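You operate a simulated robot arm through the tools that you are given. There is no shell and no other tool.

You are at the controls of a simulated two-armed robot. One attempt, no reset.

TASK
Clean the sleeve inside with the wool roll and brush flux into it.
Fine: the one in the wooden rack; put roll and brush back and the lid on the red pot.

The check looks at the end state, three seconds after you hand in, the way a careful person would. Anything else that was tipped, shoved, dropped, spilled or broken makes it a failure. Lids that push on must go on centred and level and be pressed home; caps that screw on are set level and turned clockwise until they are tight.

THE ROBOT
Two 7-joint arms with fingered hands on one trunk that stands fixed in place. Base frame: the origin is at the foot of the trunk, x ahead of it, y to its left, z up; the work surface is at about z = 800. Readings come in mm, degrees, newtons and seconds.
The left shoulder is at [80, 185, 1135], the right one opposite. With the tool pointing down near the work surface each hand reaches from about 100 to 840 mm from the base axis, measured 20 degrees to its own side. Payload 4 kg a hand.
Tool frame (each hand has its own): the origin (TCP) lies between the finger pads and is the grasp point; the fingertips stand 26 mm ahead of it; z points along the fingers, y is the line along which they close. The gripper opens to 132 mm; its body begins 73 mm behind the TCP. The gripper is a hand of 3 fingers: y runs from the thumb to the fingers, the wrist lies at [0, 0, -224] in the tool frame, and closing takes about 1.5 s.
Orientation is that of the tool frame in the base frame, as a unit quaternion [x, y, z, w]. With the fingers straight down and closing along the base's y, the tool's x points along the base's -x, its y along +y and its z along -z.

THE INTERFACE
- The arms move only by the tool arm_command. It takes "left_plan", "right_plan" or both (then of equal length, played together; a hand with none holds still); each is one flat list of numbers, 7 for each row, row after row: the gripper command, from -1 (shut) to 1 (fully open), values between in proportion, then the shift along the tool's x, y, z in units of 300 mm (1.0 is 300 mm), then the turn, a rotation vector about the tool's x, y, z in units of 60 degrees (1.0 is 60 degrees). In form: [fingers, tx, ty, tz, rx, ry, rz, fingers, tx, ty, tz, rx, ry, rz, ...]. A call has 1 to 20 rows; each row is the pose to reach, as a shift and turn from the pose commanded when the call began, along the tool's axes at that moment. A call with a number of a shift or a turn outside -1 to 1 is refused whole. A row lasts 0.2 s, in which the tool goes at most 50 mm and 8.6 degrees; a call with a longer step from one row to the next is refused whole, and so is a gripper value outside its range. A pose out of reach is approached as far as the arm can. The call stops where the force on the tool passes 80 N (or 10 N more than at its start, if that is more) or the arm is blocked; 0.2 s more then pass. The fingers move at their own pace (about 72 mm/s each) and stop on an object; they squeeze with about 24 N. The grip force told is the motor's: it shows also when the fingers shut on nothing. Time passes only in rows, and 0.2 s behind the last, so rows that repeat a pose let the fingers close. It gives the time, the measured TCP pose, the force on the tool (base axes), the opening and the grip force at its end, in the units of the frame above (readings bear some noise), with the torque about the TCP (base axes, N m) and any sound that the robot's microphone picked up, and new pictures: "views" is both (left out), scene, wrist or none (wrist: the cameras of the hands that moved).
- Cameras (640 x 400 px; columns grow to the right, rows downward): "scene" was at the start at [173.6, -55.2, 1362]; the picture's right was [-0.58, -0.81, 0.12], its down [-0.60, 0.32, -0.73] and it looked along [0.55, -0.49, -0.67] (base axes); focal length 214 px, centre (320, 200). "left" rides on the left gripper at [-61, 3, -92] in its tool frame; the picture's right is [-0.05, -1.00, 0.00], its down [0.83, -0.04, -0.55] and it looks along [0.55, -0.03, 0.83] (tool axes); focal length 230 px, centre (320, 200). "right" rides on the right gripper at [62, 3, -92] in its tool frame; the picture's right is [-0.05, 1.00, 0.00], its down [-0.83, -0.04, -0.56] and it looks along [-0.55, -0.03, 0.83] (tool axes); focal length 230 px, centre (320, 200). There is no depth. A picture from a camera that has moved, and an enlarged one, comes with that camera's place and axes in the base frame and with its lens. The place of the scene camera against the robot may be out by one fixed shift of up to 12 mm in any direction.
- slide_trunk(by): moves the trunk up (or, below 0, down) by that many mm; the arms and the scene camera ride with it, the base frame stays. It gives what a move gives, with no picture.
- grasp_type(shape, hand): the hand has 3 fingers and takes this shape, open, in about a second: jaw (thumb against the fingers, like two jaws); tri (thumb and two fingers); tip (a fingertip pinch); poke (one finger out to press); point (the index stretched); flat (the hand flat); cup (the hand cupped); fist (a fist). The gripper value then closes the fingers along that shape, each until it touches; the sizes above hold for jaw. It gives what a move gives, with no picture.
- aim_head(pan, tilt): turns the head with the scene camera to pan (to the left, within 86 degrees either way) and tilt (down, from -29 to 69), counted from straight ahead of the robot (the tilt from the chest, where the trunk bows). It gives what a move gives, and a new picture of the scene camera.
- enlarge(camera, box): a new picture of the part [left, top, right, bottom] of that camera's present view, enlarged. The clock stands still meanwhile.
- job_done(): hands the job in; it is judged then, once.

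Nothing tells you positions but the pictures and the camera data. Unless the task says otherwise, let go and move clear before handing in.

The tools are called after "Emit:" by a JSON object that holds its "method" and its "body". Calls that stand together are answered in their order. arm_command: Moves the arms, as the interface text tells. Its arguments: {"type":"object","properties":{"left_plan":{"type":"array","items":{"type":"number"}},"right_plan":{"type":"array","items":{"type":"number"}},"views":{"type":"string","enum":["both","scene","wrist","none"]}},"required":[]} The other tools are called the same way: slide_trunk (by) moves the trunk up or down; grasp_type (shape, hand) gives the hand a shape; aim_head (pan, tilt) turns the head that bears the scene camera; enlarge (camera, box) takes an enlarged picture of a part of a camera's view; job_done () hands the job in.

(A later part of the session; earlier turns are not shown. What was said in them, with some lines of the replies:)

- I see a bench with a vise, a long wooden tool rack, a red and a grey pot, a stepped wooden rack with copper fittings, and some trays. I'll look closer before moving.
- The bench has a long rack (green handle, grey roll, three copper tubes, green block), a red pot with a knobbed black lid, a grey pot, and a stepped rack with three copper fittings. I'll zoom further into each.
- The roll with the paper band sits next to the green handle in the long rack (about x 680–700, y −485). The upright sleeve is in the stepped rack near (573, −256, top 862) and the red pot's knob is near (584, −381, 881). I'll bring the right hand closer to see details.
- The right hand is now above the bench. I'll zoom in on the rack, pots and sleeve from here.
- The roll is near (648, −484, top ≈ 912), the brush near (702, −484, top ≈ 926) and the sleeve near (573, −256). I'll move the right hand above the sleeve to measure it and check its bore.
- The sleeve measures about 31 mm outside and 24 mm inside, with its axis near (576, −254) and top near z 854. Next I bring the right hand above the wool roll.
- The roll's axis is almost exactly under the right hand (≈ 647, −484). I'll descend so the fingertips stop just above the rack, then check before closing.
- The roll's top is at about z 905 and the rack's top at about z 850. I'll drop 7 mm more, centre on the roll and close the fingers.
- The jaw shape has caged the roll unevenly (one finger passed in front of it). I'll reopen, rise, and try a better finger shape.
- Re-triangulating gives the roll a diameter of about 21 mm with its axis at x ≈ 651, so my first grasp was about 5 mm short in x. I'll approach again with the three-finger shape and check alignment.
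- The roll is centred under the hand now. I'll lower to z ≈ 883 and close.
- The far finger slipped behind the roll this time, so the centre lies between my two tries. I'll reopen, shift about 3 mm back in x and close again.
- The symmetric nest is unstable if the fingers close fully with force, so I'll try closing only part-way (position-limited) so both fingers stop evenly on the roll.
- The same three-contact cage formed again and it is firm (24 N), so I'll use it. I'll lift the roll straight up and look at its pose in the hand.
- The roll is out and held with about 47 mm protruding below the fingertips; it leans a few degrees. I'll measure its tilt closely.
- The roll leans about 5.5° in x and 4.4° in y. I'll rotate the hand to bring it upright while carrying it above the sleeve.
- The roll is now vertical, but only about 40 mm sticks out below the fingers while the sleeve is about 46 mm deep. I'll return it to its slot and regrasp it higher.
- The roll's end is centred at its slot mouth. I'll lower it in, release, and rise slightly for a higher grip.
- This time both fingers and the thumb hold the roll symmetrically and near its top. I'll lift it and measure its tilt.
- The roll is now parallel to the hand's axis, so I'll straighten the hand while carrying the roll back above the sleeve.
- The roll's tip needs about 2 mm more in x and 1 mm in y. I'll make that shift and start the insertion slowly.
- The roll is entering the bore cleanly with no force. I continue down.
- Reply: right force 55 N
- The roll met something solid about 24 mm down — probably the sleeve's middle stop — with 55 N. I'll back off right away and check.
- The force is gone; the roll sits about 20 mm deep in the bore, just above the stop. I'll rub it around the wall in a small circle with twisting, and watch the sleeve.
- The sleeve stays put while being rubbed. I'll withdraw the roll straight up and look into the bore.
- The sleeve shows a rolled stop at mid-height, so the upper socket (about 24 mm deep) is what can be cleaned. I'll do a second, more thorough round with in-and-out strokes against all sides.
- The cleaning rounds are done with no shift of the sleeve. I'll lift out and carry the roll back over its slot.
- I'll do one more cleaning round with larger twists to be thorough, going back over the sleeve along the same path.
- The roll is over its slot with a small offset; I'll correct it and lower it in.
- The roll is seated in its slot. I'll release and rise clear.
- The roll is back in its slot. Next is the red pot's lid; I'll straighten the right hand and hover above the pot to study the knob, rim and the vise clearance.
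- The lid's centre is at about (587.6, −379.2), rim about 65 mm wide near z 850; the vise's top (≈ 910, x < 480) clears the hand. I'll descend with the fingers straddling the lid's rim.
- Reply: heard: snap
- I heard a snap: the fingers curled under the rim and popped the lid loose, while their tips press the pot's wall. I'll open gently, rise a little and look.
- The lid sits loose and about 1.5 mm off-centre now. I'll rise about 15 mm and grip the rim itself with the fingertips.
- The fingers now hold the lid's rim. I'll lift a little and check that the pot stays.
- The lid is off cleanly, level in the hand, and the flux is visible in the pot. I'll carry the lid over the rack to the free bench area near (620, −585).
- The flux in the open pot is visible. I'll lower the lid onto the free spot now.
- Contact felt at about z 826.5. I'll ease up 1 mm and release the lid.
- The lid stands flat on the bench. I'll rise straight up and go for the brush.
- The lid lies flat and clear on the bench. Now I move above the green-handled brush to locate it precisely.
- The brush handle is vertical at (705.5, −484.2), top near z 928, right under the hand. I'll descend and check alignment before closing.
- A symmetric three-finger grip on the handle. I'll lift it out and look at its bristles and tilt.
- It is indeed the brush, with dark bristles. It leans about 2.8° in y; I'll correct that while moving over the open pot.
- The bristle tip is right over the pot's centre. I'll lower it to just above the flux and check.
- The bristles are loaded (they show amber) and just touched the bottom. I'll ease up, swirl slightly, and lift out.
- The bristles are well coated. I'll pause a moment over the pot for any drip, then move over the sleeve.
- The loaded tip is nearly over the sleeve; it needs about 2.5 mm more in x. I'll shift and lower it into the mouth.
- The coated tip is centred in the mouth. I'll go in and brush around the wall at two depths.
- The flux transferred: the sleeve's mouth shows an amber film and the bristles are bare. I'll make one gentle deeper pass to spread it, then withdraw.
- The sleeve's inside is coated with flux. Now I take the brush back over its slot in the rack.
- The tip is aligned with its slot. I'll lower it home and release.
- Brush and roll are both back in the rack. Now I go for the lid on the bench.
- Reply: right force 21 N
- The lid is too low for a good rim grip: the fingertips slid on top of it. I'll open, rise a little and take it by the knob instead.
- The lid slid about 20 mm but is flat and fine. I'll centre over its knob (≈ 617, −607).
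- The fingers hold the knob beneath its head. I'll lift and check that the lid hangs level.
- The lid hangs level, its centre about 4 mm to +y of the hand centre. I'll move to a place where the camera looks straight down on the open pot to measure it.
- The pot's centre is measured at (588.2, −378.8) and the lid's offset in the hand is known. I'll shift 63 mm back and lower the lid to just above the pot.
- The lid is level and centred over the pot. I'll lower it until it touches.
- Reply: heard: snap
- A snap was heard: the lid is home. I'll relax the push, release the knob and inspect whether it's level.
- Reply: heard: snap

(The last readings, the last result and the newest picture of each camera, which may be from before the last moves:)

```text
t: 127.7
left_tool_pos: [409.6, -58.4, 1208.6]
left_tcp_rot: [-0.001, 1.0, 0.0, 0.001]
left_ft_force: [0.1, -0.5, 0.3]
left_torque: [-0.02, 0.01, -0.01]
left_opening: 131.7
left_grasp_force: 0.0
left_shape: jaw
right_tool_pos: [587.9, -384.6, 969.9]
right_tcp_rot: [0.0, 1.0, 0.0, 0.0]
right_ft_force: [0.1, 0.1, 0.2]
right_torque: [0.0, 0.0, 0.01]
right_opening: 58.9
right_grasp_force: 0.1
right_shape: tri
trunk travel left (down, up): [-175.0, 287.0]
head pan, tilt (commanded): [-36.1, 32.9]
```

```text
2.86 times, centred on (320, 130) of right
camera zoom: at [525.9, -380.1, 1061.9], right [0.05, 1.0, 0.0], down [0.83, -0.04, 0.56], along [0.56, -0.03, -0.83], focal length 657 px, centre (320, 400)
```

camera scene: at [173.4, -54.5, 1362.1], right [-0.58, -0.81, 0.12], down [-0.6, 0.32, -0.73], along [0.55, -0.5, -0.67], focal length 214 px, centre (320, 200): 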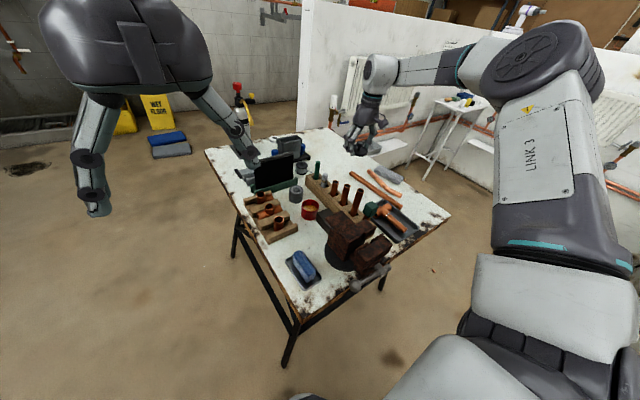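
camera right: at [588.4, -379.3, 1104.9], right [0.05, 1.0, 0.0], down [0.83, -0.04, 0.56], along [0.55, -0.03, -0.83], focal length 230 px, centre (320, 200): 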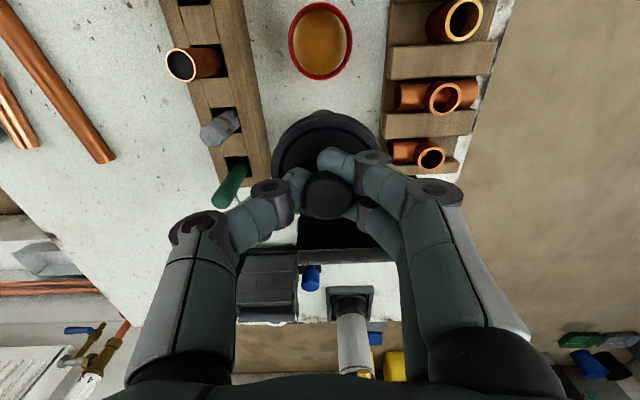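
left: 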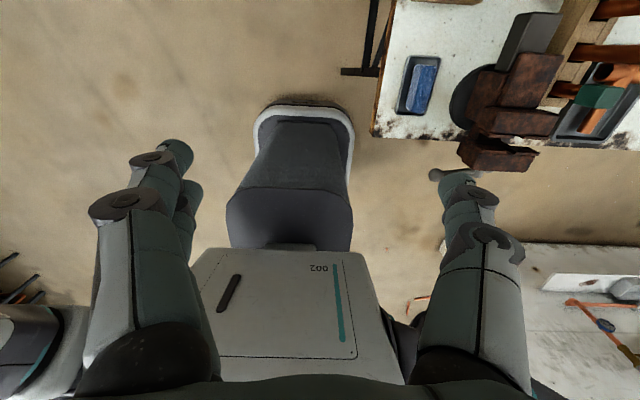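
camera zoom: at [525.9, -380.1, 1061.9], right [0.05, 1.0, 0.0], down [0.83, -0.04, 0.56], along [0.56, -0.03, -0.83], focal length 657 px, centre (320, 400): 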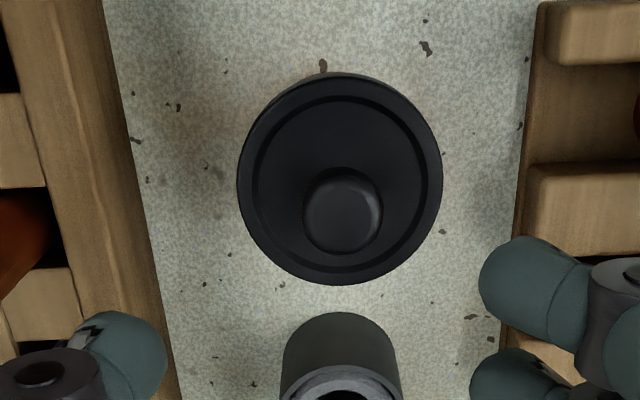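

I heard a second snap while easing off, so the lid may have lifted slightly again. I'll compare it with the original view.

Emit:
{"method": "enlarge", "body": {"camera": "scene", "box": [285, 175, 325, 225]}}

Emit:
{"method": "enlarge", "body": {"camera": "scene", "box": [300, 192, 324, 222]}}

```text
8.00 times, centred on (305, 200) of scene
camera zoom: at [172.8, -54.8, 1362.2], right [-0.58, -0.81, 0.12], down [-0.6, 0.32, -0.73], along [0.55, -0.49, -0.67], focal length 1716 px, centre (440, 200)
```

zoom: 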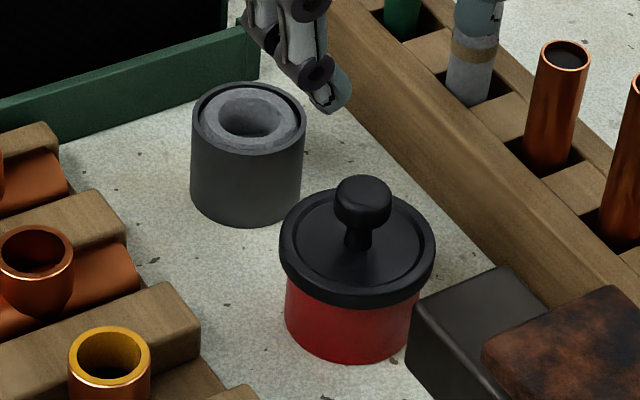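

```text
13.33 times, centred on (312, 207) of scene
camera zoom: at [172.8, -54.8, 1362.2], right [-0.58, -0.81, 0.12], down [-0.6, 0.32, -0.73], along [0.55, -0.49, -0.67], focal length 2860 px, centre (427, 107)
```

zoom: 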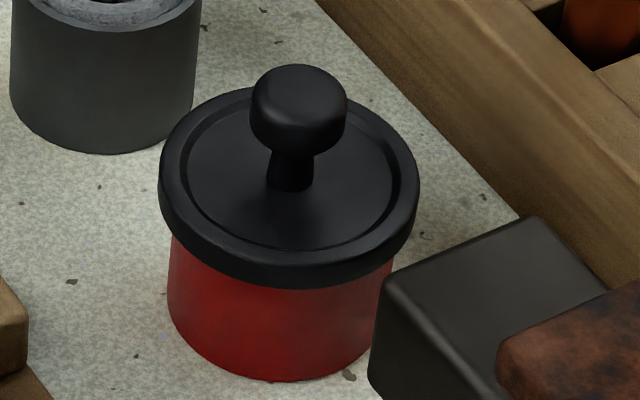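

The pot moved about 2 mm with the lid on it. To make sure the lid is fully home I'll press the knob from above with closed fingertips; first I close the hand and look at the tip position.

Emit:
{"method": "arm_command", "body": {"right_plan": [-0.5, 0, 0.02, -0.05, 0, 0, 0, -1, 0, 0.025, -0.05, 0, 0, 0, -1, 0, 0.025, -0.05, 0, 0, 0, -1, 0, 0.025, -0.05, 0, 0, 0, -1, 0, 0.025, -0.05, 0, 0, 0, -1, 0, 0.025, -0.05, 0, 0, 0], "views": "none"}}

Emit:
{"method": "enlarge", "body": {"camera": "right", "box": [220, 60, 420, 230]}}

Emit:
{"method": "enlarge", "body": {"camera": "scene", "box": [285, 155, 335, 225]}}

```text
t: 129.1
left_tool_pos: [409.3, -60.0, 1208.1]
left_tcp_rot: [0.001, 1.0, 0.001, 0.0]
left_ft_force: [0.2, -0.1, 0.1]
left_torque: [-0.01, 0.02, -0.02]
left_opening: 131.9
left_grasp_force: 0.1
left_shape: jaw
right_tool_pos: [587.1, -375.5, 983.5]
right_tcp_rot: [-0.001, 1.0, 0.001, 0.0]
right_ft_force: [-0.4, -0.6, 0.2]
right_torque: [0.0, 0.02, 0.01]
right_opening: 0.0
right_grasp_force: 24.2
right_shape: tri
trunk travel left (down, up): [-175.0, 287.0]
head pan, tilt (commanded): [-36.1, 32.9]
```

```text
2.35 times, centred on (320, 145) of right
camera zoom: at [526.1, -372.6, 1075.7], right [0.05, 1.0, 0.0], down [0.83, -0.04, 0.56], along [0.55, -0.03, -0.83], focal length 541 px, centre (320, 329)
```

zoom: 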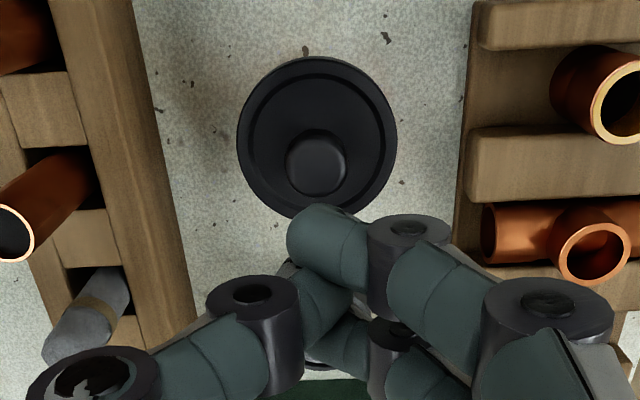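

```text
5.71 times, centred on (310, 190) of scene
camera zoom: at [173.7, -55.1, 1362.0], right [-0.58, -0.81, 0.12], down [-0.6, 0.32, -0.73], along [0.55, -0.49, -0.67], focal length 1226 px, centre (377, 257)
```

zoom: 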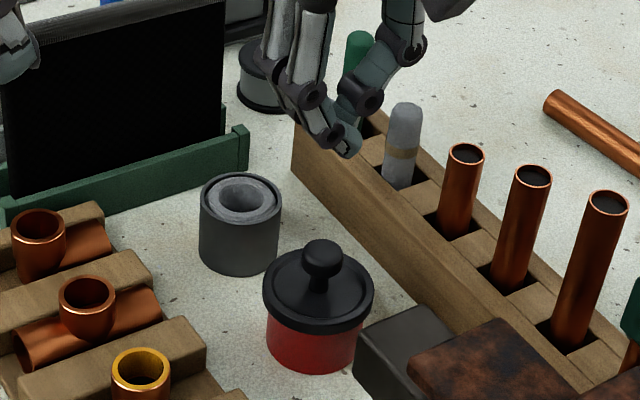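

Emit:
{"method": "arm_command", "body": {"right_plan": [-1, 0.004, 0, 0.07, 0, 0, 0, -1, 0.004, 0, 0.14, 0, 0, 0, -1, 0.004, 0, 0.2, 0, 0, 0, -1, 0.004, 0, 0.22, 0, 0, 0, -1, 0.004, 0, 0.22, 0, 0, 0], "views": "none"}}

Emit:
{"method": "enlarge", "body": {"camera": "right", "box": [220, 60, 420, 230]}}

Emit:
{"method": "enlarge", "body": {"camera": "scene", "box": [285, 165, 335, 225]}}

```text
t: 130.3
left_tool_pos: [408.9, -59.4, 1207.5]
left_tcp_rot: [-0.001, 1.0, 0.0, -0.001]
left_ft_force: [0.1, 0.7, 0.4]
left_torque: [-0.03, -0.03, 0.01]
left_opening: 132.1
left_grasp_force: 0.0
left_shape: jaw
right_tool_pos: [587.2, -376.2, 916.3]
right_tcp_rot: [0.0, 1.0, 0.0, 0.001]
right_ft_force: [0.4, -0.1, -0.4]
right_torque: [0.01, 0.0, 0.02]
right_opening: 0.0
right_grasp_force: 24.3
right_shape: tri
trunk travel left (down, up): [-175.0, 287.0]
head pan, tilt (commanded): [-36.1, 32.9]
```

```text
2.35 times, centred on (320, 145) of right
camera zoom: at [524.7, -372.6, 1009.3], right [0.05, 1.0, 0.0], down [0.83, -0.04, 0.56], along [0.55, -0.03, -0.83], focal length 541 px, centre (320, 329)
```

zoom: 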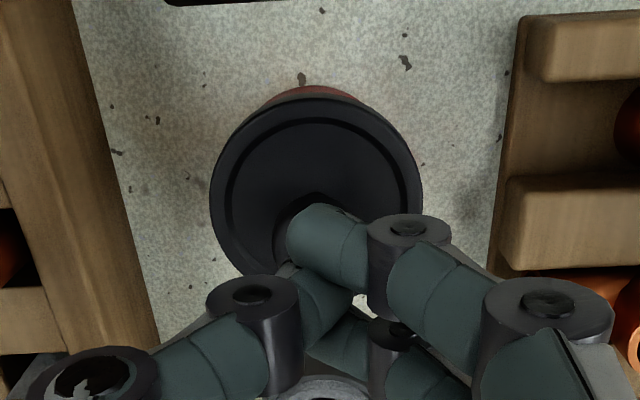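

```text
6.67 times, centred on (310, 195) of scene
camera zoom: at [173.6, -55.1, 1362.0], right [-0.58, -0.81, 0.12], down [-0.6, 0.32, -0.73], along [0.55, -0.49, -0.67], focal length 1430 px, centre (387, 233)
```

zoom: 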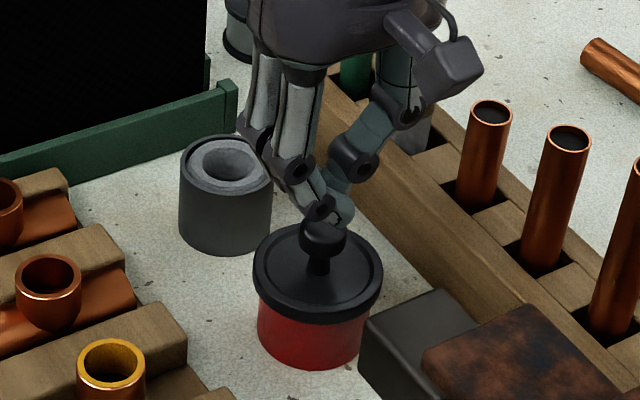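

The closed fingertips are just above the knob. I'll press down in small steps.

Emit:
{"method": "arm_command", "body": {"right_plan": [-1, 0, 0, 0.008, 0, 0, 0, -1, 0, 0, 0.015, 0, 0, 0, -1, 0, 0, 0.015, 0, 0, 0], "views": "none"}}

Emit:
{"method": "arm_command", "body": {"right_plan": [-1, 0, 0, 0.007, 0, 0, 0, -1, 0, 0, 0.01, 0, 0, 0, -1, 0, 0, 0.01, 0, 0, 0], "views": "none"}}

Emit:
{"method": "enlarge", "body": {"camera": "scene", "box": [285, 175, 325, 225]}}

```text
t: 131.1
left_tool_pos: [409.6, -59.4, 1208.8]
left_tcp_rot: [0.001, 1.0, 0.0, 0.0]
left_ft_force: [0.4, -0.4, -0.3]
left_torque: [0.01, 0.0, 0.01]
left_opening: 131.9
left_grasp_force: 0.0
left_shape: jaw
right_tool_pos: [585.8, -376.4, 912.5]
right_tcp_rot: [0.0, 1.0, 0.001, 0.0]
right_ft_force: [1.3, -0.2, -0.2]
right_torque: [0.02, 0.0, 0.01]
right_opening: 0.0
right_grasp_force: 24.5
right_shape: tri
trunk travel left (down, up): [-175.0, 287.0]
head pan, tilt (commanded): [-36.1, 32.9]
```

```text
t: 131.9
left_tool_pos: [409.4, -58.8, 1207.7]
left_tcp_rot: [0.0, 1.0, 0.0, -0.001]
left_ft_force: [0.2, 0.9, 0.0]
left_torque: [0.01, 0.03, -0.01]
left_opening: 131.9
left_grasp_force: 0.1
left_shape: jaw
right_tool_pos: [586.5, -375.9, 909.7]
right_tcp_rot: [0.0, 1.0, 0.001, 0.0]
right_ft_force: [0.1, -0.8, 0.0]
right_torque: [-0.04, 0.01, 0.01]
right_opening: 0.0
right_grasp_force: 24.3
right_shape: tri
trunk travel left (down, up): [-175.0, 287.0]
head pan, tilt (commanded): [-36.1, 32.9]
```

```text
8.00 times, centred on (305, 200) of scene
camera zoom: at [173.7, -55.2, 1362.0], right [-0.58, -0.81, 0.12], down [-0.6, 0.32, -0.73], along [0.55, -0.49, -0.67], focal length 1716 px, centre (440, 200)
```

zoom: 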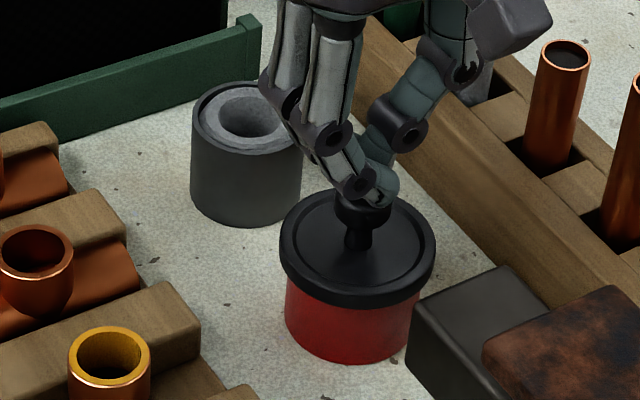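

Emit:
{"method": "arm_command", "body": {"right_plan": [-1, 0, 0, 0.007, 0, 0, 0, -1, 0, 0, 0.01, 0, 0, 0, -1, 0, 0, 0.01, 0, 0, 0], "views": "none"}}

Emit:
{"method": "arm_command", "body": {"right_plan": [-1, 0, 0, 0.005, 0, 0, 0, -1, 0, 0, 0.007, 0, 0, 0, -1, 0, 0, 0.007, 0, 0, 0], "views": "none"}}

```text
t: 132.7
left_tool_pos: [410.2, -59.4, 1209.1]
left_tcp_rot: [0.0, 1.0, 0.0, -0.001]
left_ft_force: [0.4, 0.1, -1.0]
left_torque: [0.03, -0.01, -0.04]
left_opening: 132.0
left_grasp_force: 0.1
left_shape: jaw
right_tool_pos: [587.0, -377.6, 907.4]
right_tcp_rot: [0.0, 1.0, 0.0, 0.0]
right_ft_force: [0.0, 0.4, -0.3]
right_torque: [0.02, 0.02, 0.01]
right_opening: 0.0
right_grasp_force: 24.5
right_shape: tri
trunk travel left (down, up): [-175.0, 287.0]
head pan, tilt (commanded): [-36.1, 32.9]
```

```text
t: 133.5
left_tool_pos: [409.8, -58.4, 1209.0]
left_tcp_rot: [0.0, 1.0, 0.0, -0.001]
left_ft_force: [-0.2, 0.1, -0.1]
left_torque: [0.0, 0.01, -0.03]
left_opening: 132.1
left_grasp_force: 0.1
left_shape: jaw
right_tool_pos: [586.3, -377.5, 905.1]
right_tcp_rot: [0.0, 1.0, 0.0, 0.0]
right_ft_force: [0.1, -0.3, 1.9]
right_torque: [-0.02, -0.01, -0.02]
right_opening: 0.1
right_grasp_force: 24.4
right_shape: tri
trunk travel left (down, up): [-175.0, 287.0]
head pan, tilt (commanded): [-36.1, 32.9]
```

Emit:
{"method": "arm_command", "body": {"right_plan": [-1, 0, 0, 0.005, 0, 0, 0, -1, 0, 0, 0.007, 0, 0, 0, -1, 0, 0, 0.007, 0, 0, 0], "views": "none"}}

Emit:
{"method": "enlarge", "body": {"camera": "scene", "box": [285, 175, 325, 225]}}

```text
t: 134.3
left_tool_pos: [408.5, -57.6, 1208.2]
left_tcp_rot: [-0.001, 1.0, 0.0, 0.001]
left_ft_force: [0.0, 0.6, -0.5]
left_torque: [0.01, 0.01, 0.03]
left_opening: 131.7
left_grasp_force: 0.0
left_shape: jaw
right_tool_pos: [585.1, -376.5, 906.1]
right_tcp_rot: [0.0, 1.0, -0.001, 0.002]
right_ft_force: [1.7, -3.2, 13.8]
right_torque: [-0.09, -0.05, 0.02]
right_opening: 0.0
right_grasp_force: 24.4
right_shape: tri
trunk travel left (down, up): [-175.0, 287.0]
head pan, tilt (commanded): [-36.1, 32.9]
```

```text
8.00 times, centred on (305, 200) of scene
camera zoom: at [172.5, -54.8, 1362.3], right [-0.58, -0.81, 0.12], down [-0.6, 0.32, -0.73], along [0.55, -0.5, -0.67], focal length 1716 px, centre (440, 200)
```

zoom: 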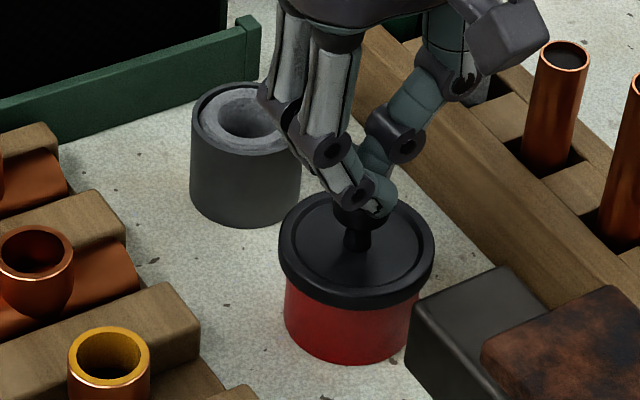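

Emit:
{"method": "arm_command", "body": {"right_plan": [-1, 0, 0, 0.005, 0, 0, 0, -1, 0, 0, 0.007, 0, 0, 0, -1, 0, 0, 0.007, 0, 0, 0], "views": "none"}}

Emit:
{"method": "arm_command", "body": {"right_plan": [-1, 0, 0, 0.005, 0, 0, 0, -1, 0, 0, 0.007, 0, 0, 0, -1, 0, 0, 0.007, 0, 0, 0], "views": "none"}}

Emit:
{"method": "enlarge", "body": {"camera": "scene", "box": [285, 175, 325, 225]}}

```text
t: 135.1
left_tool_pos: [407.8, -57.2, 1209.0]
left_tcp_rot: [0.0, 1.0, -0.001, 0.001]
left_ft_force: [0.5, -0.5, 0.0]
left_torque: [-0.02, 0.0, -0.05]
left_opening: 131.9
left_grasp_force: 0.0
left_shape: jaw
right_tool_pos: [586.2, -376.3, 903.2]
right_tcp_rot: [0.0, 1.0, -0.001, 0.003]
right_ft_force: [4.3, -6.9, 31.6]
right_torque: [-0.23, -0.15, 0.0]
right_opening: 0.2
right_grasp_force: 23.9
right_shape: tri
trunk travel left (down, up): [-175.0, 287.0]
head pan, tilt (commanded): [-36.1, 32.9]
```

```text
t: 135.9
left_tool_pos: [407.6, -58.1, 1209.7]
left_tcp_rot: [0.0, 1.0, -0.002, 0.001]
left_ft_force: [0.1, -0.3, -0.3]
left_torque: [-0.01, -0.03, -0.02]
left_opening: 131.9
left_grasp_force: 0.1
left_shape: jaw
right_tool_pos: [585.3, -376.4, 902.6]
right_tcp_rot: [-0.001, 1.0, -0.001, 0.005]
right_ft_force: [3.4, -6.3, 41.3]
right_torque: [-0.23, -0.13, 0.0]
right_opening: 0.3
right_grasp_force: 24.3
right_shape: tri
trunk travel left (down, up): [-175.0, 287.0]
head pan, tilt (commanded): [-36.1, 32.9]
```

```text
8.00 times, centred on (305, 200) of scene
camera zoom: at [169.7, -53.4, 1362.8], right [-0.58, -0.81, 0.12], down [-0.6, 0.32, -0.73], along [0.55, -0.5, -0.67], focal length 1716 px, centre (440, 200)
```

zoom: 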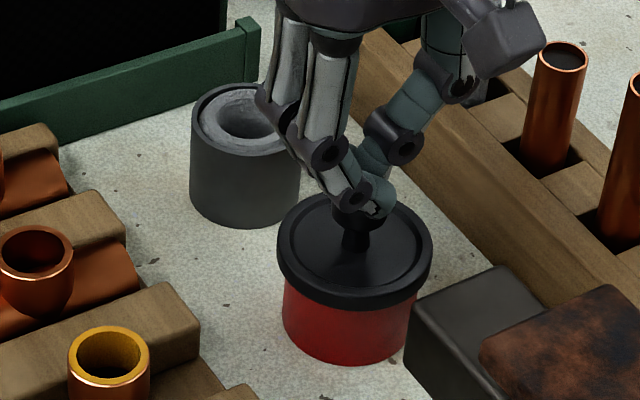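

41 N with no further movement or snap: the lid is fully home. I'll lift straight off and inspect.

Emit:
{"method": "arm_command", "body": {"right_plan": [-1, 0, 0, -0.04, 0, 0, 0, -1, 0, 0, -0.12, 0, 0, 0, -1, 0, 0, -0.24, 0, 0, 0, -0.8, 0, 0, -0.36, 0, 0, 0, -0.5, 0, 0, -0.36, 0, 0, 0], "views": "none"}}

Emit:
{"method": "enlarge", "body": {"camera": "scene", "box": [285, 175, 325, 225]}}

Emit:
{"method": "enlarge", "body": {"camera": "right", "box": [240, 60, 400, 200]}}

Emit:
{"method": "enlarge", "body": {"camera": "scene", "box": [300, 192, 324, 222]}}

```text
t: 137.1
left_tool_pos: [410.2, -58.8, 1206.8]
left_tcp_rot: [0.0, 1.0, 0.0, 0.001]
left_ft_force: [0.0, 0.5, -0.1]
left_torque: [-0.02, 0.01, 0.0]
left_opening: 132.1
left_grasp_force: 0.0
left_shape: jaw
right_tool_pos: [585.7, -377.0, 1005.5]
right_tcp_rot: [-0.001, 1.0, 0.001, -0.001]
right_ft_force: [0.4, 0.2, 1.3]
right_torque: [-0.01, 0.02, 0.03]
right_opening: 32.6
right_grasp_force: 0.1
right_shape: tri
trunk travel left (down, up): [-175.0, 287.0]
head pan, tilt (commanded): [-36.1, 32.9]
heard: snap
```

```text
8.00 times, centred on (305, 200) of scene
camera zoom: at [173.9, -55.2, 1361.9], right [-0.58, -0.81, 0.12], down [-0.6, 0.32, -0.73], along [0.55, -0.49, -0.67], focal length 1716 px, centre (440, 200)
```

zoom: 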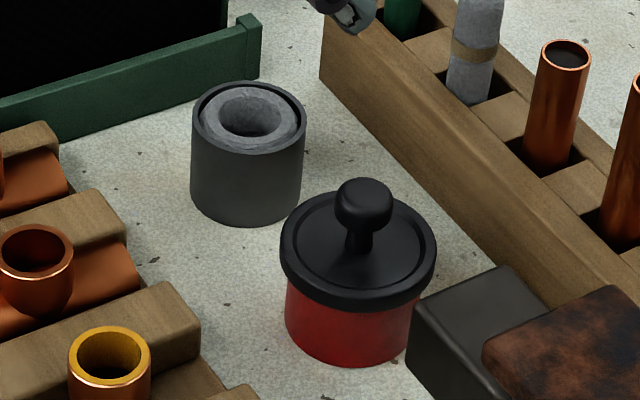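

```text
2.86 times, centred on (320, 130) of right
camera zoom: at [523.6, -372.1, 1099.0], right [0.05, 1.0, 0.0], down [0.83, -0.04, 0.55], along [0.55, -0.03, -0.83], focal length 657 px, centre (320, 400)
```

zoom: 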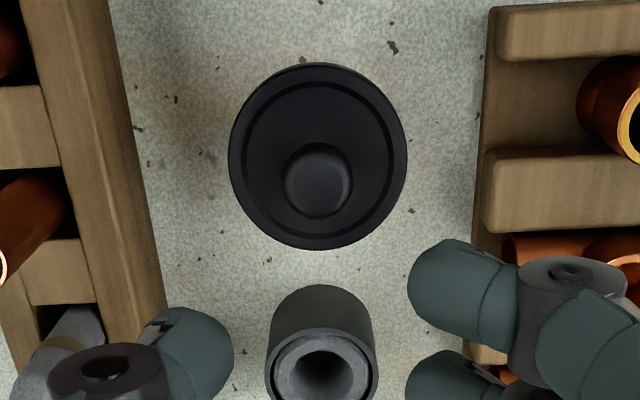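

```text
13.33 times, centred on (312, 207) of scene
camera zoom: at [173.9, -55.2, 1361.9], right [-0.58, -0.81, 0.12], down [-0.6, 0.32, -0.73], along [0.55, -0.49, -0.67], focal length 2860 px, centre (427, 107)
```

zoom: 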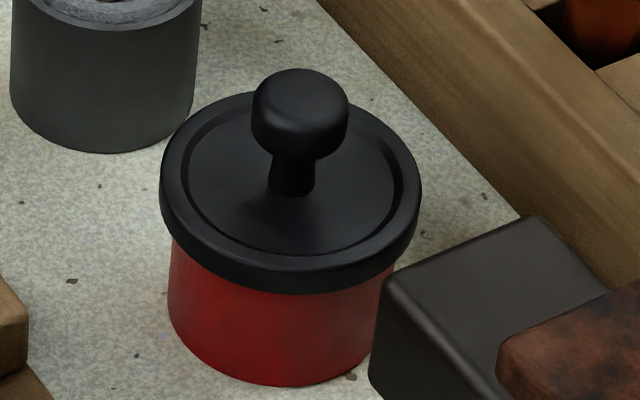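

I heard another snap as the fingers left, so I'm not certain the lid is latched. I'll grip the knob again and do a small lift test: if the pot comes along, the lid is home.

Emit:
{"method": "arm_command", "body": {"right_plan": [-0.2, 0, 0, 0.1, 0, 0, 0, -0.2, 0, 0, 0.2, 0, 0, 0, -0.2, 0, 0, 0.3, 0, 0, 0, -0.2, 0, 0, 0.385, 0, 0, 0, -0.2, 0, 0, 0.385, 0, 0, 0], "views": "none"}}

Emit:
{"method": "enlarge", "body": {"camera": "right", "box": [200, 70, 440, 250]}}

Emit:
{"method": "enlarge", "body": {"camera": "scene", "box": [290, 175, 330, 225]}}

```text
t: 138.3
left_tool_pos: [407.8, -60.0, 1207.3]
left_tcp_rot: [0.0, 1.0, 0.0, 0.002]
left_ft_force: [-0.5, 0.6, -0.2]
left_torque: [0.0, 0.01, 0.04]
left_opening: 131.8
left_grasp_force: 0.0
left_shape: jaw
right_tool_pos: [584.9, -375.8, 891.8]
right_tcp_rot: [0.0, 1.0, 0.0, 0.001]
right_ft_force: [0.3, 0.5, -0.4]
right_torque: [0.0, -0.05, 0.0]
right_opening: 52.3
right_grasp_force: 0.0
right_shape: tri
trunk travel left (down, up): [-175.0, 287.0]
head pan, tilt (commanded): [-36.1, 32.9]
```

```text
2.22 times, centred on (320, 160) of right
camera zoom: at [523.7, -371.7, 983.3], right [0.05, 1.0, 0.0], down [0.83, -0.04, 0.56], along [0.56, -0.03, -0.83], focal length 511 px, centre (320, 289)
```

zoom: 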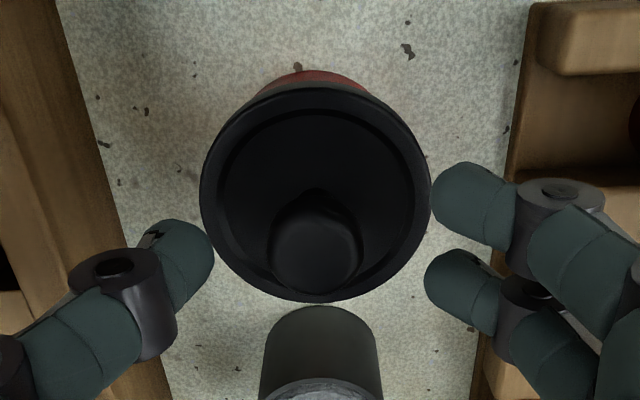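

```text
8.00 times, centred on (310, 200) of scene
camera zoom: at [173.1, -54.9, 1362.1], right [-0.58, -0.81, 0.12], down [-0.6, 0.32, -0.73], along [0.55, -0.49, -0.67], focal length 1716 px, centre (400, 200)
```

zoom: 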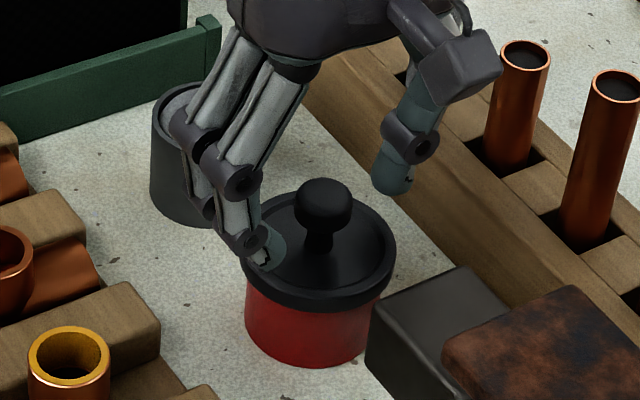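

Emit:
{"method": "arm_command", "body": {"right_plan": [-0.2, 0.003, -0.003, 0.025, 0, 0, 0, -0.2, 0.003, -0.003, 0.048, 0, 0, 0, -0.4, 0.003, -0.003, 0.048, 0, 0, 0, -0.55, 0.003, -0.003, 0.048, 0, 0, 0, -0.7, 0.003, -0.003, 0.048, 0, 0, 0, -0.85, 0.003, -0.003, 0.048, 0, 0, 0, -1, 0.003, -0.003, 0.048, 0, 0, 0, -1, 0.003, -0.003, 0.048, 0, 0, 0], "views": "none"}}

Emit:
{"method": "enlarge", "body": {"camera": "right", "box": [200, 70, 440, 250]}}

Emit:
{"method": "enlarge", "body": {"camera": "scene", "box": [290, 175, 330, 225]}}

```text
t: 140.1
left_tool_pos: [409.0, -59.7, 1208.2]
left_tcp_rot: [0.0, 1.0, 0.0, 0.0]
left_ft_force: [0.5, -0.7, -0.3]
left_torque: [-0.02, 0.01, 0.01]
left_opening: 132.0
left_grasp_force: 0.1
left_shape: jaw
right_tool_pos: [584.4, -376.3, 876.7]
right_tcp_rot: [0.0, 1.0, 0.001, 0.0]
right_ft_force: [-1.0, 1.0, 0.3]
right_torque: [0.05, 0.05, 0.03]
right_opening: 45.7
right_grasp_force: 23.7
right_shape: tri
trunk travel left (down, up): [-175.0, 287.0]
head pan, tilt (commanded): [-36.1, 32.9]
```

```text
2.22 times, centred on (320, 160) of right
camera zoom: at [523.3, -373.2, 969.0], right [0.05, 1.0, 0.0], down [0.83, -0.04, 0.56], along [0.55, -0.03, -0.83], focal length 511 px, centre (320, 289)
```

zoom: 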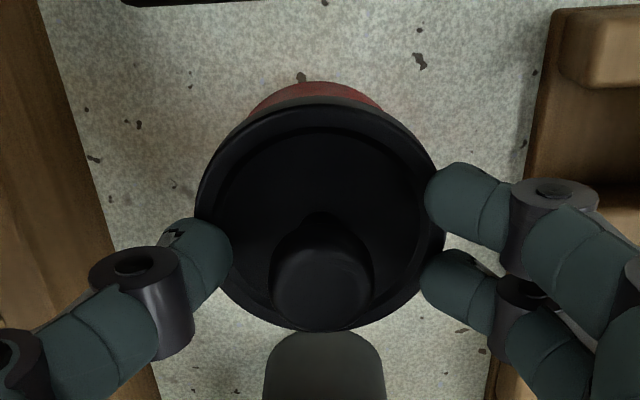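

```text
8.00 times, centred on (310, 200) of scene
camera zoom: at [173.6, -55.0, 1362.0], right [-0.58, -0.81, 0.12], down [-0.6, 0.32, -0.73], along [0.55, -0.49, -0.67], focal length 1716 px, centre (400, 200)
```

zoom: 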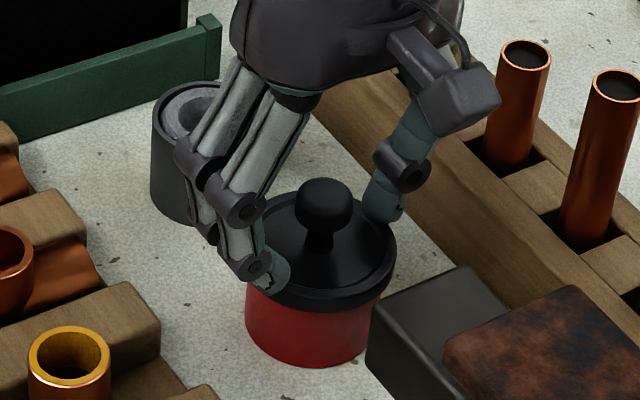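

The fingertips met the rim this time and hold it. I'll raise 6 mm as the lift test and look.

Emit:
{"method": "arm_command", "body": {"right_plan": [-1, 0, 0, -0.007, 0, 0, 0, -1, 0, 0, -0.014, 0, 0, 0, -1, 0, 0, -0.02, 0, 0, 0, -1, 0, 0, -0.02, 0, 0, 0], "views": "none"}}

Emit:
{"method": "enlarge", "body": {"camera": "scene", "box": [290, 175, 330, 225]}}

Emit:
{"method": "enlarge", "body": {"camera": "right", "box": [200, 70, 440, 250]}}

```text
t: 141.1
left_tool_pos: [409.8, -58.9, 1208.2]
left_tcp_rot: [0.0, 1.0, 0.001, -0.001]
left_ft_force: [-0.6, -0.9, 0.0]
left_torque: [0.02, 0.02, -0.02]
left_opening: 132.1
left_grasp_force: 0.0
left_shape: jaw
right_tool_pos: [585.3, -378.4, 882.4]
right_tcp_rot: [0.0, 1.0, 0.001, 0.001]
right_ft_force: [0.2, 0.7, 0.1]
right_torque: [0.02, 0.02, -0.01]
right_opening: 45.8
right_grasp_force: 23.6
right_shape: tri
trunk travel left (down, up): [-175.0, 287.0]
head pan, tilt (commanded): [-36.1, 32.9]
heard: snap
```

```text
8.00 times, centred on (310, 200) of scene
camera zoom: at [173.7, -55.2, 1362.0], right [-0.58, -0.81, 0.12], down [-0.6, 0.32, -0.73], along [0.55, -0.49, -0.67], focal length 1716 px, centre (400, 200)
```

zoom: 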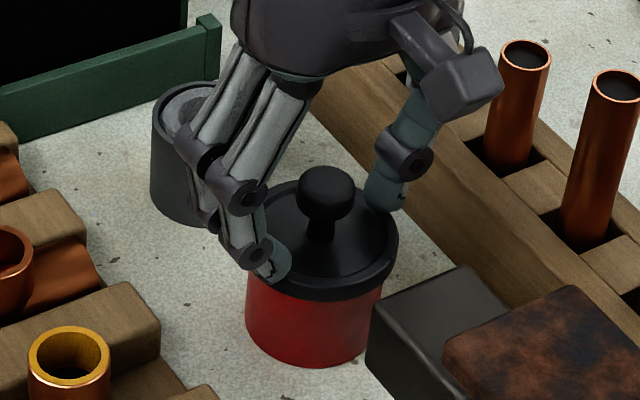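

```text
2.22 times, centred on (320, 160) of right
camera zoom: at [523.5, -373.4, 975.3], right [0.05, 1.0, 0.0], down [0.83, -0.04, 0.56], along [0.55, -0.03, -0.83], focal length 511 px, centre (320, 289)
```

zoom: 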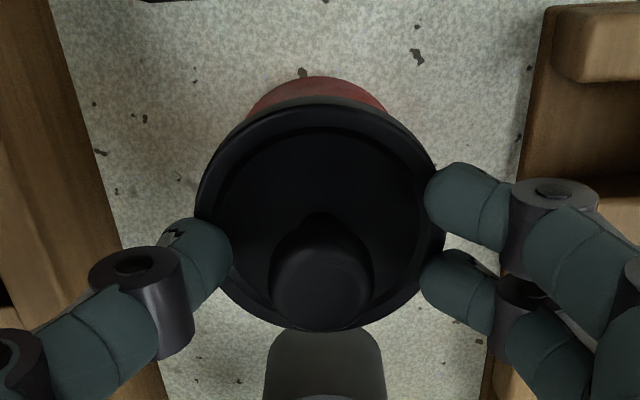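

The pull produced a snap and the lid rose alone — so it had been latched (home) and is now open. I'll push it straight back down until it snaps and then release without any upward pull.

Emit:
{"method": "arm_command", "body": {"right_plan": [-1, 0, 0, 0.007, 0, 0, 0, -1, 0, 0, 0.014, 0, 0, 0, -1, 0, 0, 0.02, 0, 0, 0, -1, 0, 0, 0.02, 0, 0, 0], "views": "none"}}

Emit:
{"method": "arm_command", "body": {"right_plan": [-1, 0, 0, 0.004, 0, 0, 0, -1, 0, 0, 0.006, 0, 0, 0, -1, 0, 0, 0.006, 0, 0, 0], "views": "none"}}

Emit:
{"method": "enlarge", "body": {"camera": "scene", "box": [290, 175, 330, 225]}}

```text
t: 142.1
left_tool_pos: [410.1, -59.6, 1208.1]
left_tcp_rot: [0.0, 1.0, 0.0, 0.0]
left_ft_force: [0.6, -0.4, -0.8]
left_torque: [-0.02, 0.0, -0.01]
left_opening: 132.0
left_grasp_force: 0.0
left_shape: jaw
right_tool_pos: [585.0, -377.6, 876.1]
right_tcp_rot: [0.0, 1.0, 0.0, 0.0]
right_ft_force: [-0.6, 0.6, -0.3]
right_torque: [0.03, 0.0, 0.04]
right_opening: 45.9
right_grasp_force: 24.6
right_shape: tri
trunk travel left (down, up): [-175.0, 287.0]
head pan, tilt (commanded): [-36.1, 32.9]
```

```text
t: 142.9
left_tool_pos: [408.2, -57.8, 1208.1]
left_tcp_rot: [0.001, 1.0, 0.0, 0.001]
left_ft_force: [0.1, 0.2, -1.2]
left_torque: [0.02, 0.0, -0.01]
left_opening: 131.8
left_grasp_force: 0.1
left_shape: jaw
right_tool_pos: [584.8, -377.2, 875.7]
right_tcp_rot: [0.0, 1.0, 0.0, 0.003]
right_ft_force: [3.9, -4.4, 14.3]
right_torque: [-0.15, -0.15, 0.01]
right_opening: 46.2
right_grasp_force: 24.4
right_shape: tri
trunk travel left (down, up): [-175.0, 287.0]
head pan, tilt (commanded): [-36.1, 32.9]
heard: snap
```

```text
8.00 times, centred on (310, 200) of scene
camera zoom: at [172.7, -54.8, 1362.3], right [-0.58, -0.81, 0.12], down [-0.6, 0.32, -0.73], along [0.55, -0.5, -0.67], focal length 1716 px, centre (400, 200)
```

zoom: 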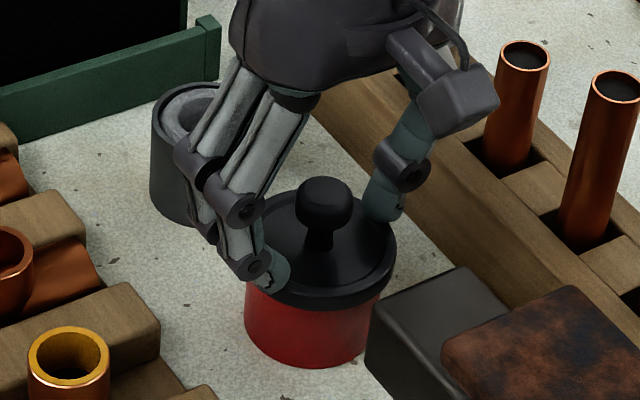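

It snapped home with 14 N of push. I'll open the fingers wide right here, keeping the push, and only then rise.

Emit:
{"method": "arm_command", "body": {"right_plan": [-0.6, 0, 0, 0, 0, 0, 0, -0.2, 0, 0, 0, 0, 0, 0, 0.1, 0, 0, 0, 0, 0, 0, 0.3, 0, 0, 0, 0, 0, 0, 0.4, 0, 0, 0, 0, 0, 0, 0.4, 0, 0, 0, 0, 0, 0], "views": "none"}}

Emit:
{"method": "enlarge", "body": {"camera": "right", "box": [180, 70, 460, 270]}}

Emit:
{"method": "enlarge", "body": {"camera": "scene", "box": [290, 175, 330, 225]}}

```text
t: 144.3
left_tool_pos: [410.8, -59.5, 1207.7]
left_tcp_rot: [0.0, 1.0, 0.0, 0.0]
left_ft_force: [-0.5, -0.5, 0.0]
left_torque: [-0.05, 0.0, 0.01]
left_opening: 131.9
left_grasp_force: 0.0
left_shape: jaw
right_tool_pos: [584.7, -377.4, 874.1]
right_tcp_rot: [-0.001, 1.0, 0.001, 0.001]
right_ft_force: [-0.8, -0.5, -0.3]
right_torque: [-0.02, 0.0, 0.0]
right_opening: 92.3
right_grasp_force: 0.0
right_shape: tri
trunk travel left (down, up): [-175.0, 287.0]
head pan, tilt (commanded): [-36.1, 32.9]
```

```text
2.00 times, centred on (320, 170) of right
camera zoom: at [522.9, -373.5, 966.8], right [0.05, 1.0, 0.0], down [0.83, -0.04, 0.55], along [0.55, -0.03, -0.83], focal length 460 px, centre (320, 260)
```

zoom: 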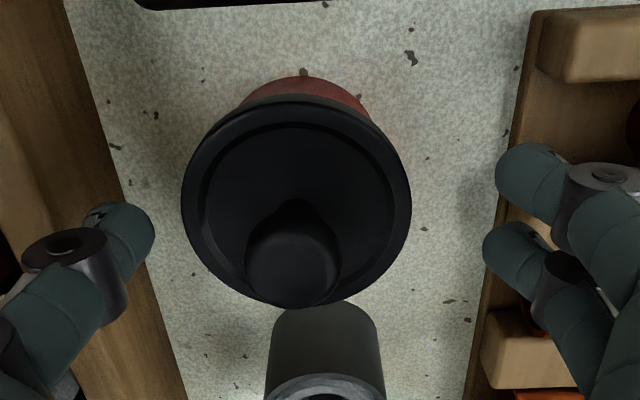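

```text
8.00 times, centred on (310, 200) of scene
camera zoom: at [173.8, -55.3, 1361.9], right [-0.58, -0.81, 0.12], down [-0.6, 0.32, -0.73], along [0.55, -0.49, -0.67], focal length 1716 px, centre (400, 200)
```

zoom: 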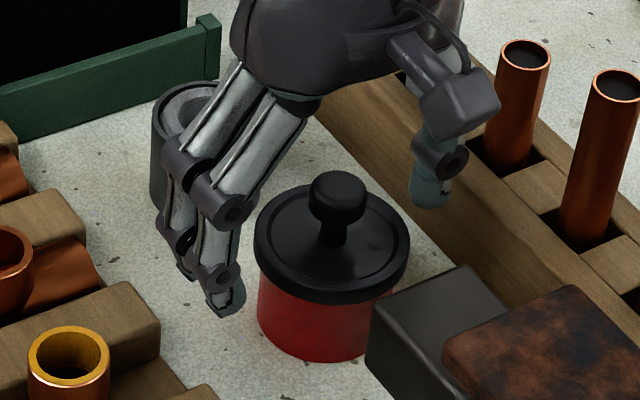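

No snap on release — the lid stays latched; the pot only slid a few mm. Now I rise straight up with the fingers wide open.

Emit:
{"method": "arm_command", "body": {"right_plan": [0.4, 0, 0, -0.04, 0, 0, 0, 0.4, 0, 0, -0.1, 0, 0, 0, 0.4, 0, 0, -0.2, 0, 0, 0, 0.4, 0, 0, -0.32, 0, 0, 0, 0.4, 0, 0, -0.44, 0, 0, 0], "views": "both"}}

Emit:
{"method": "enlarge", "body": {"camera": "scene", "box": [285, 175, 325, 225]}}

Emit:
{"method": "enlarge", "body": {"camera": "scene", "box": [300, 192, 324, 222]}}

Emit:
{"method": "enlarge", "body": {"camera": "right", "box": [240, 60, 400, 200]}}

```text
t: 145.5
left_tool_pos: [409.4, -58.0, 1208.3]
left_tcp_rot: [0.0, 1.0, 0.0, 0.001]
left_ft_force: [0.4, 0.7, 0.9]
left_torque: [0.01, 0.01, 0.02]
left_opening: 131.7
left_grasp_force: 0.0
left_shape: jaw
right_tool_pos: [584.5, -377.1, 1007.6]
right_tcp_rot: [-0.001, 1.0, 0.0, 0.0]
right_ft_force: [-0.3, 0.2, -0.7]
right_torque: [-0.01, -0.01, -0.04]
right_opening: 92.2
right_grasp_force: 0.1
right_shape: tri
trunk travel left (down, up): [-175.0, 287.0]
head pan, tilt (commanded): [-36.1, 32.9]
camera scene: at [173.0, -54.8, 1362.1], right [-0.58, -0.81, 0.12], down [-0.6, 0.32, -0.73], along [0.55, -0.49, -0.67], focal length 214 px, centre (320, 200)
camera right: at [522.8, -372.4, 1100.3], right [0.05, 1.0, 0.0], down [0.83, -0.04, 0.56], along [0.55, -0.03, -0.83], focal length 230 px, centre (320, 200)
```

scene: 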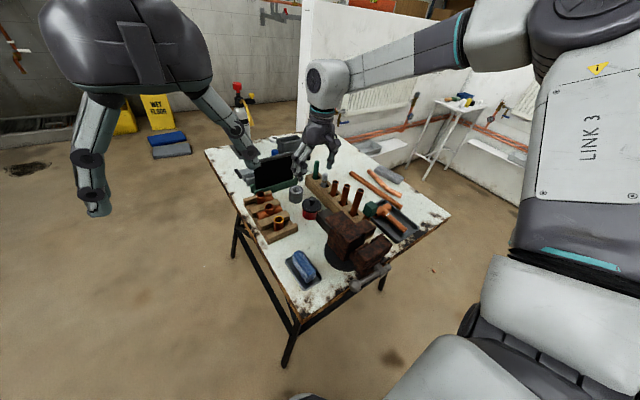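
right: 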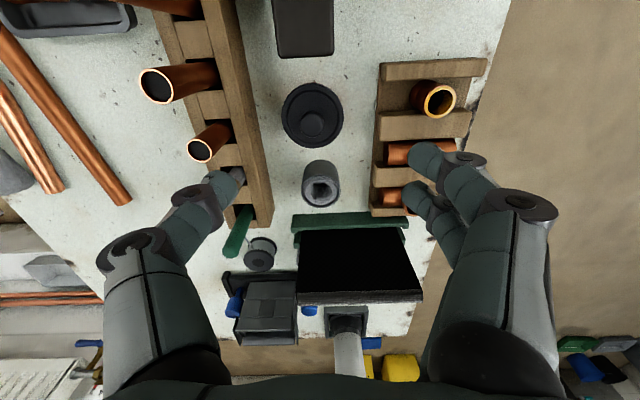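

```text
8.00 times, centred on (305, 200) of scene
camera zoom: at [173.0, -54.8, 1362.1], right [-0.58, -0.81, 0.12], down [-0.6, 0.32, -0.73], along [0.55, -0.49, -0.67], focal length 1716 px, centre (440, 200)
```

zoom: 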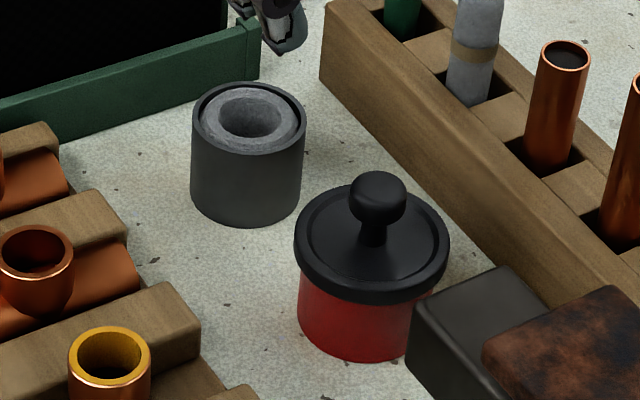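

```text
13.33 times, centred on (312, 207) of scene
camera zoom: at [173.0, -54.8, 1362.1], right [-0.58, -0.81, 0.12], down [-0.6, 0.32, -0.73], along [0.55, -0.49, -0.67], focal length 2860 px, centre (427, 107)
```

zoom: 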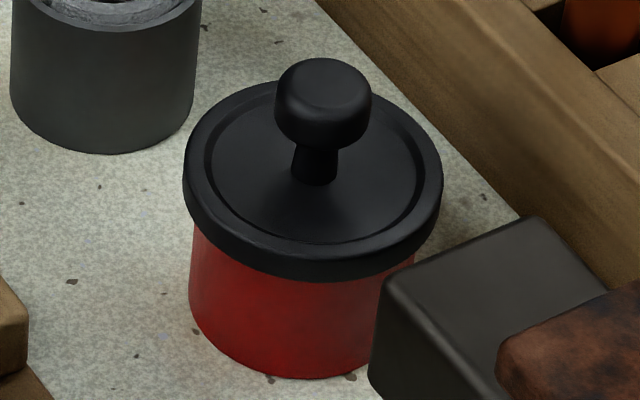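

```text
2.86 times, centred on (320, 130) of right
camera zoom: at [522.8, -372.4, 1100.3], right [0.05, 1.0, 0.0], down [0.83, -0.04, 0.56], along [0.55, -0.03, -0.83], focal length 657 px, centre (320, 400)
```

zoom: 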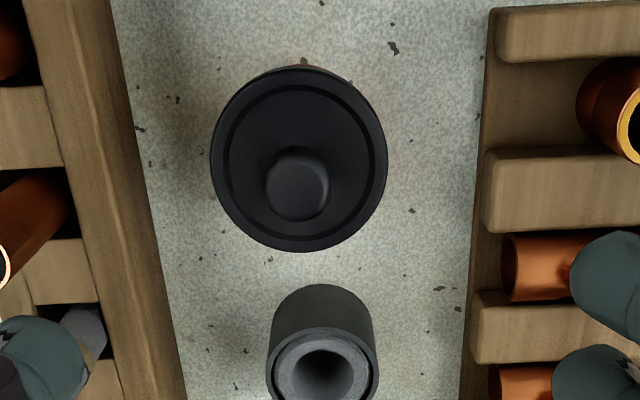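

The lid now sits level and centred, matching its original look. I'll move the hand clear and do a final check of the whole bench.

Emit:
{"method": "arm_command", "body": {"right_plan": [0.4, 0.05, -0.04, -0.1, 0, 0, 0, 0.4, 0.1, -0.08, -0.2, 0, 0, 0, 0.4, 0.2, -0.15, -0.3, 0, 0, 0, 0.4, 0.3, -0.23, -0.4, 0, 0, 0, 0.4, 0.4, -0.31, -0.5, 0, 0, 0, 0.4, 0.48, -0.38, -0.6, 0, 0, 0, 0.4, 0.48, -0.38, -0.7, 0, 0, 0], "views": "both"}}

Emit:
{"method": "enlarge", "body": {"camera": "scene", "box": [200, 120, 460, 300]}}

Emit:
{"method": "enlarge", "body": {"camera": "scene", "box": [250, 140, 350, 240]}}

Emit:
{"method": "enlarge", "body": {"camera": "scene", "box": [300, 150, 350, 200]}}

```text
t: 147.1
left_tool_pos: [409.5, -58.3, 1208.5]
left_tcp_rot: [-0.001, 1.0, 0.0, 0.0]
left_ft_force: [0.3, 0.2, -0.6]
left_torque: [-0.02, 0.02, 0.0]
left_opening: 131.9
left_grasp_force: 0.2
left_shape: jaw
right_tool_pos: [441.0, -490.6, 1216.5]
right_tcp_rot: [0.0, 1.0, 0.0, -0.001]
right_ft_force: [0.1, 0.3, 0.4]
right_torque: [-0.01, 0.04, -0.02]
right_opening: 91.6
right_grasp_force: 0.1
right_shape: tri
trunk travel left (down, up): [-175.0, 287.0]
head pan, tilt (commanded): [-36.1, 32.9]
camera scene: at [174.0, -54.1, 1361.9], right [-0.58, -0.81, 0.12], down [-0.6, 0.32, -0.73], along [0.55, -0.5, -0.67], focal length 214 px, centre (320, 200)
camera right: at [379.9, -486.8, 1310.2], right [0.05, 1.0, 0.0], down [0.83, -0.04, 0.55], along [0.55, -0.03, -0.83], focal length 230 px, centre (320, 200)
```

scene: 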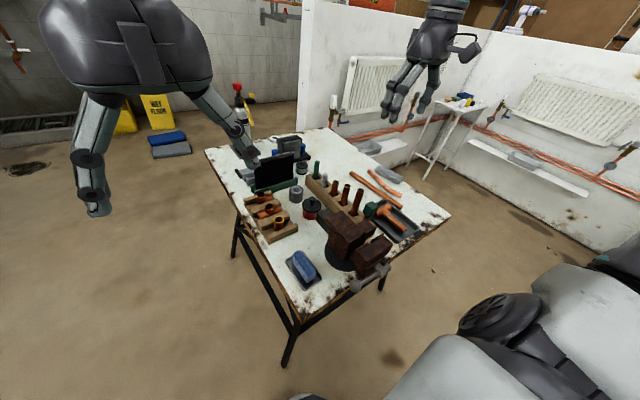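
right: 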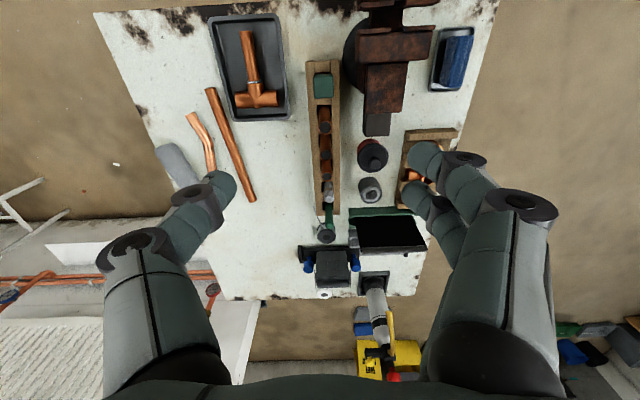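

```text
2.22 times, centred on (330, 210) of scene
camera zoom: at [174.0, -54.1, 1361.9], right [-0.58, -0.81, 0.12], down [-0.6, 0.32, -0.73], along [0.55, -0.5, -0.67], focal length 477 px, centre (298, 178)
```

zoom: 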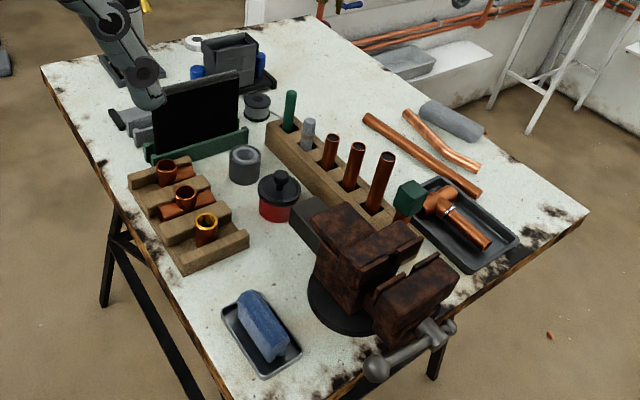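

```text
4.00 times, centred on (300, 190) of scene
camera zoom: at [174.0, -54.1, 1361.9], right [-0.58, -0.81, 0.12], down [-0.6, 0.32, -0.73], along [0.55, -0.5, -0.67], focal length 858 px, centre (400, 240)
```

zoom: 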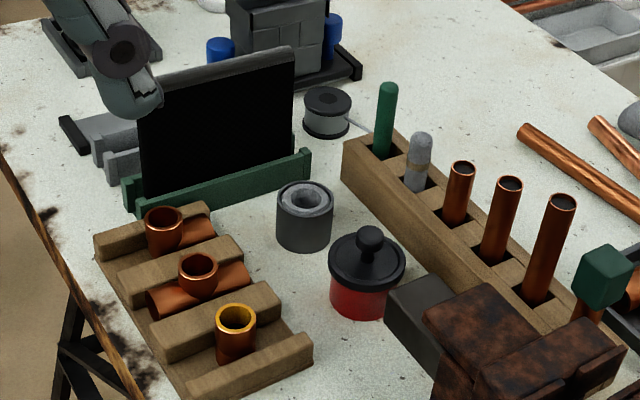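

```text
8.00 times, centred on (325, 175) of scene
camera zoom: at [174.0, -54.1, 1361.9], right [-0.58, -0.81, 0.12], down [-0.6, 0.32, -0.73], along [0.55, -0.5, -0.67], focal length 1716 px, centre (280, 400)
```

zoom: 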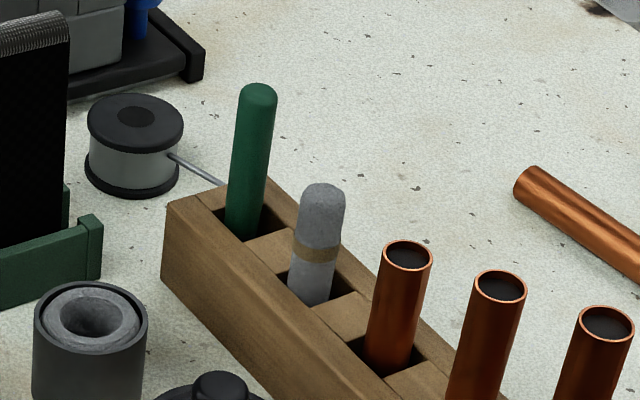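

The roll and brush are back in the long rack. The sleeve stands in its rack with its bore coated in flux, and the red pot's lid is snapped on, level and centred. I see no spills, nothing is tipped, and both hands are clear, so I'm handing in the job.

Emit:
{"method": "job_done", "body": {}}

```text
The job is handed in.
```

I cleaned the sleeve's upper socket with the fine roll from the wooden rack and brushed flux into it. The roll and brush are back in the rack, and the lid is on the red pot. I've handed in the job, but I don't have the verdict yet.

- **Sleeve:** there is a stop halfway down the sleeve, so only the upper socket (about 24 mm deep) was cleaned and fluxed. I did not turn the sleeve over to do the other end. On the first try the roll hit that stop with about 55 N. I backed off at once and saw no damage.
- **Flux:** the socket's inside and rim were coated amber after brushing. I saw no drips on the bench.
- **Lid:** it popped off twice while I was working and I pressed it back on. The last time it snapped home at about 14 N, stayed shut when I let go, and looked level and centred.
- **Small shifts:** the red pot ended about 4 mm from where it started. The lid also slid about 20 mm on the bench while it was off. I saw nothing else moved or tipped.
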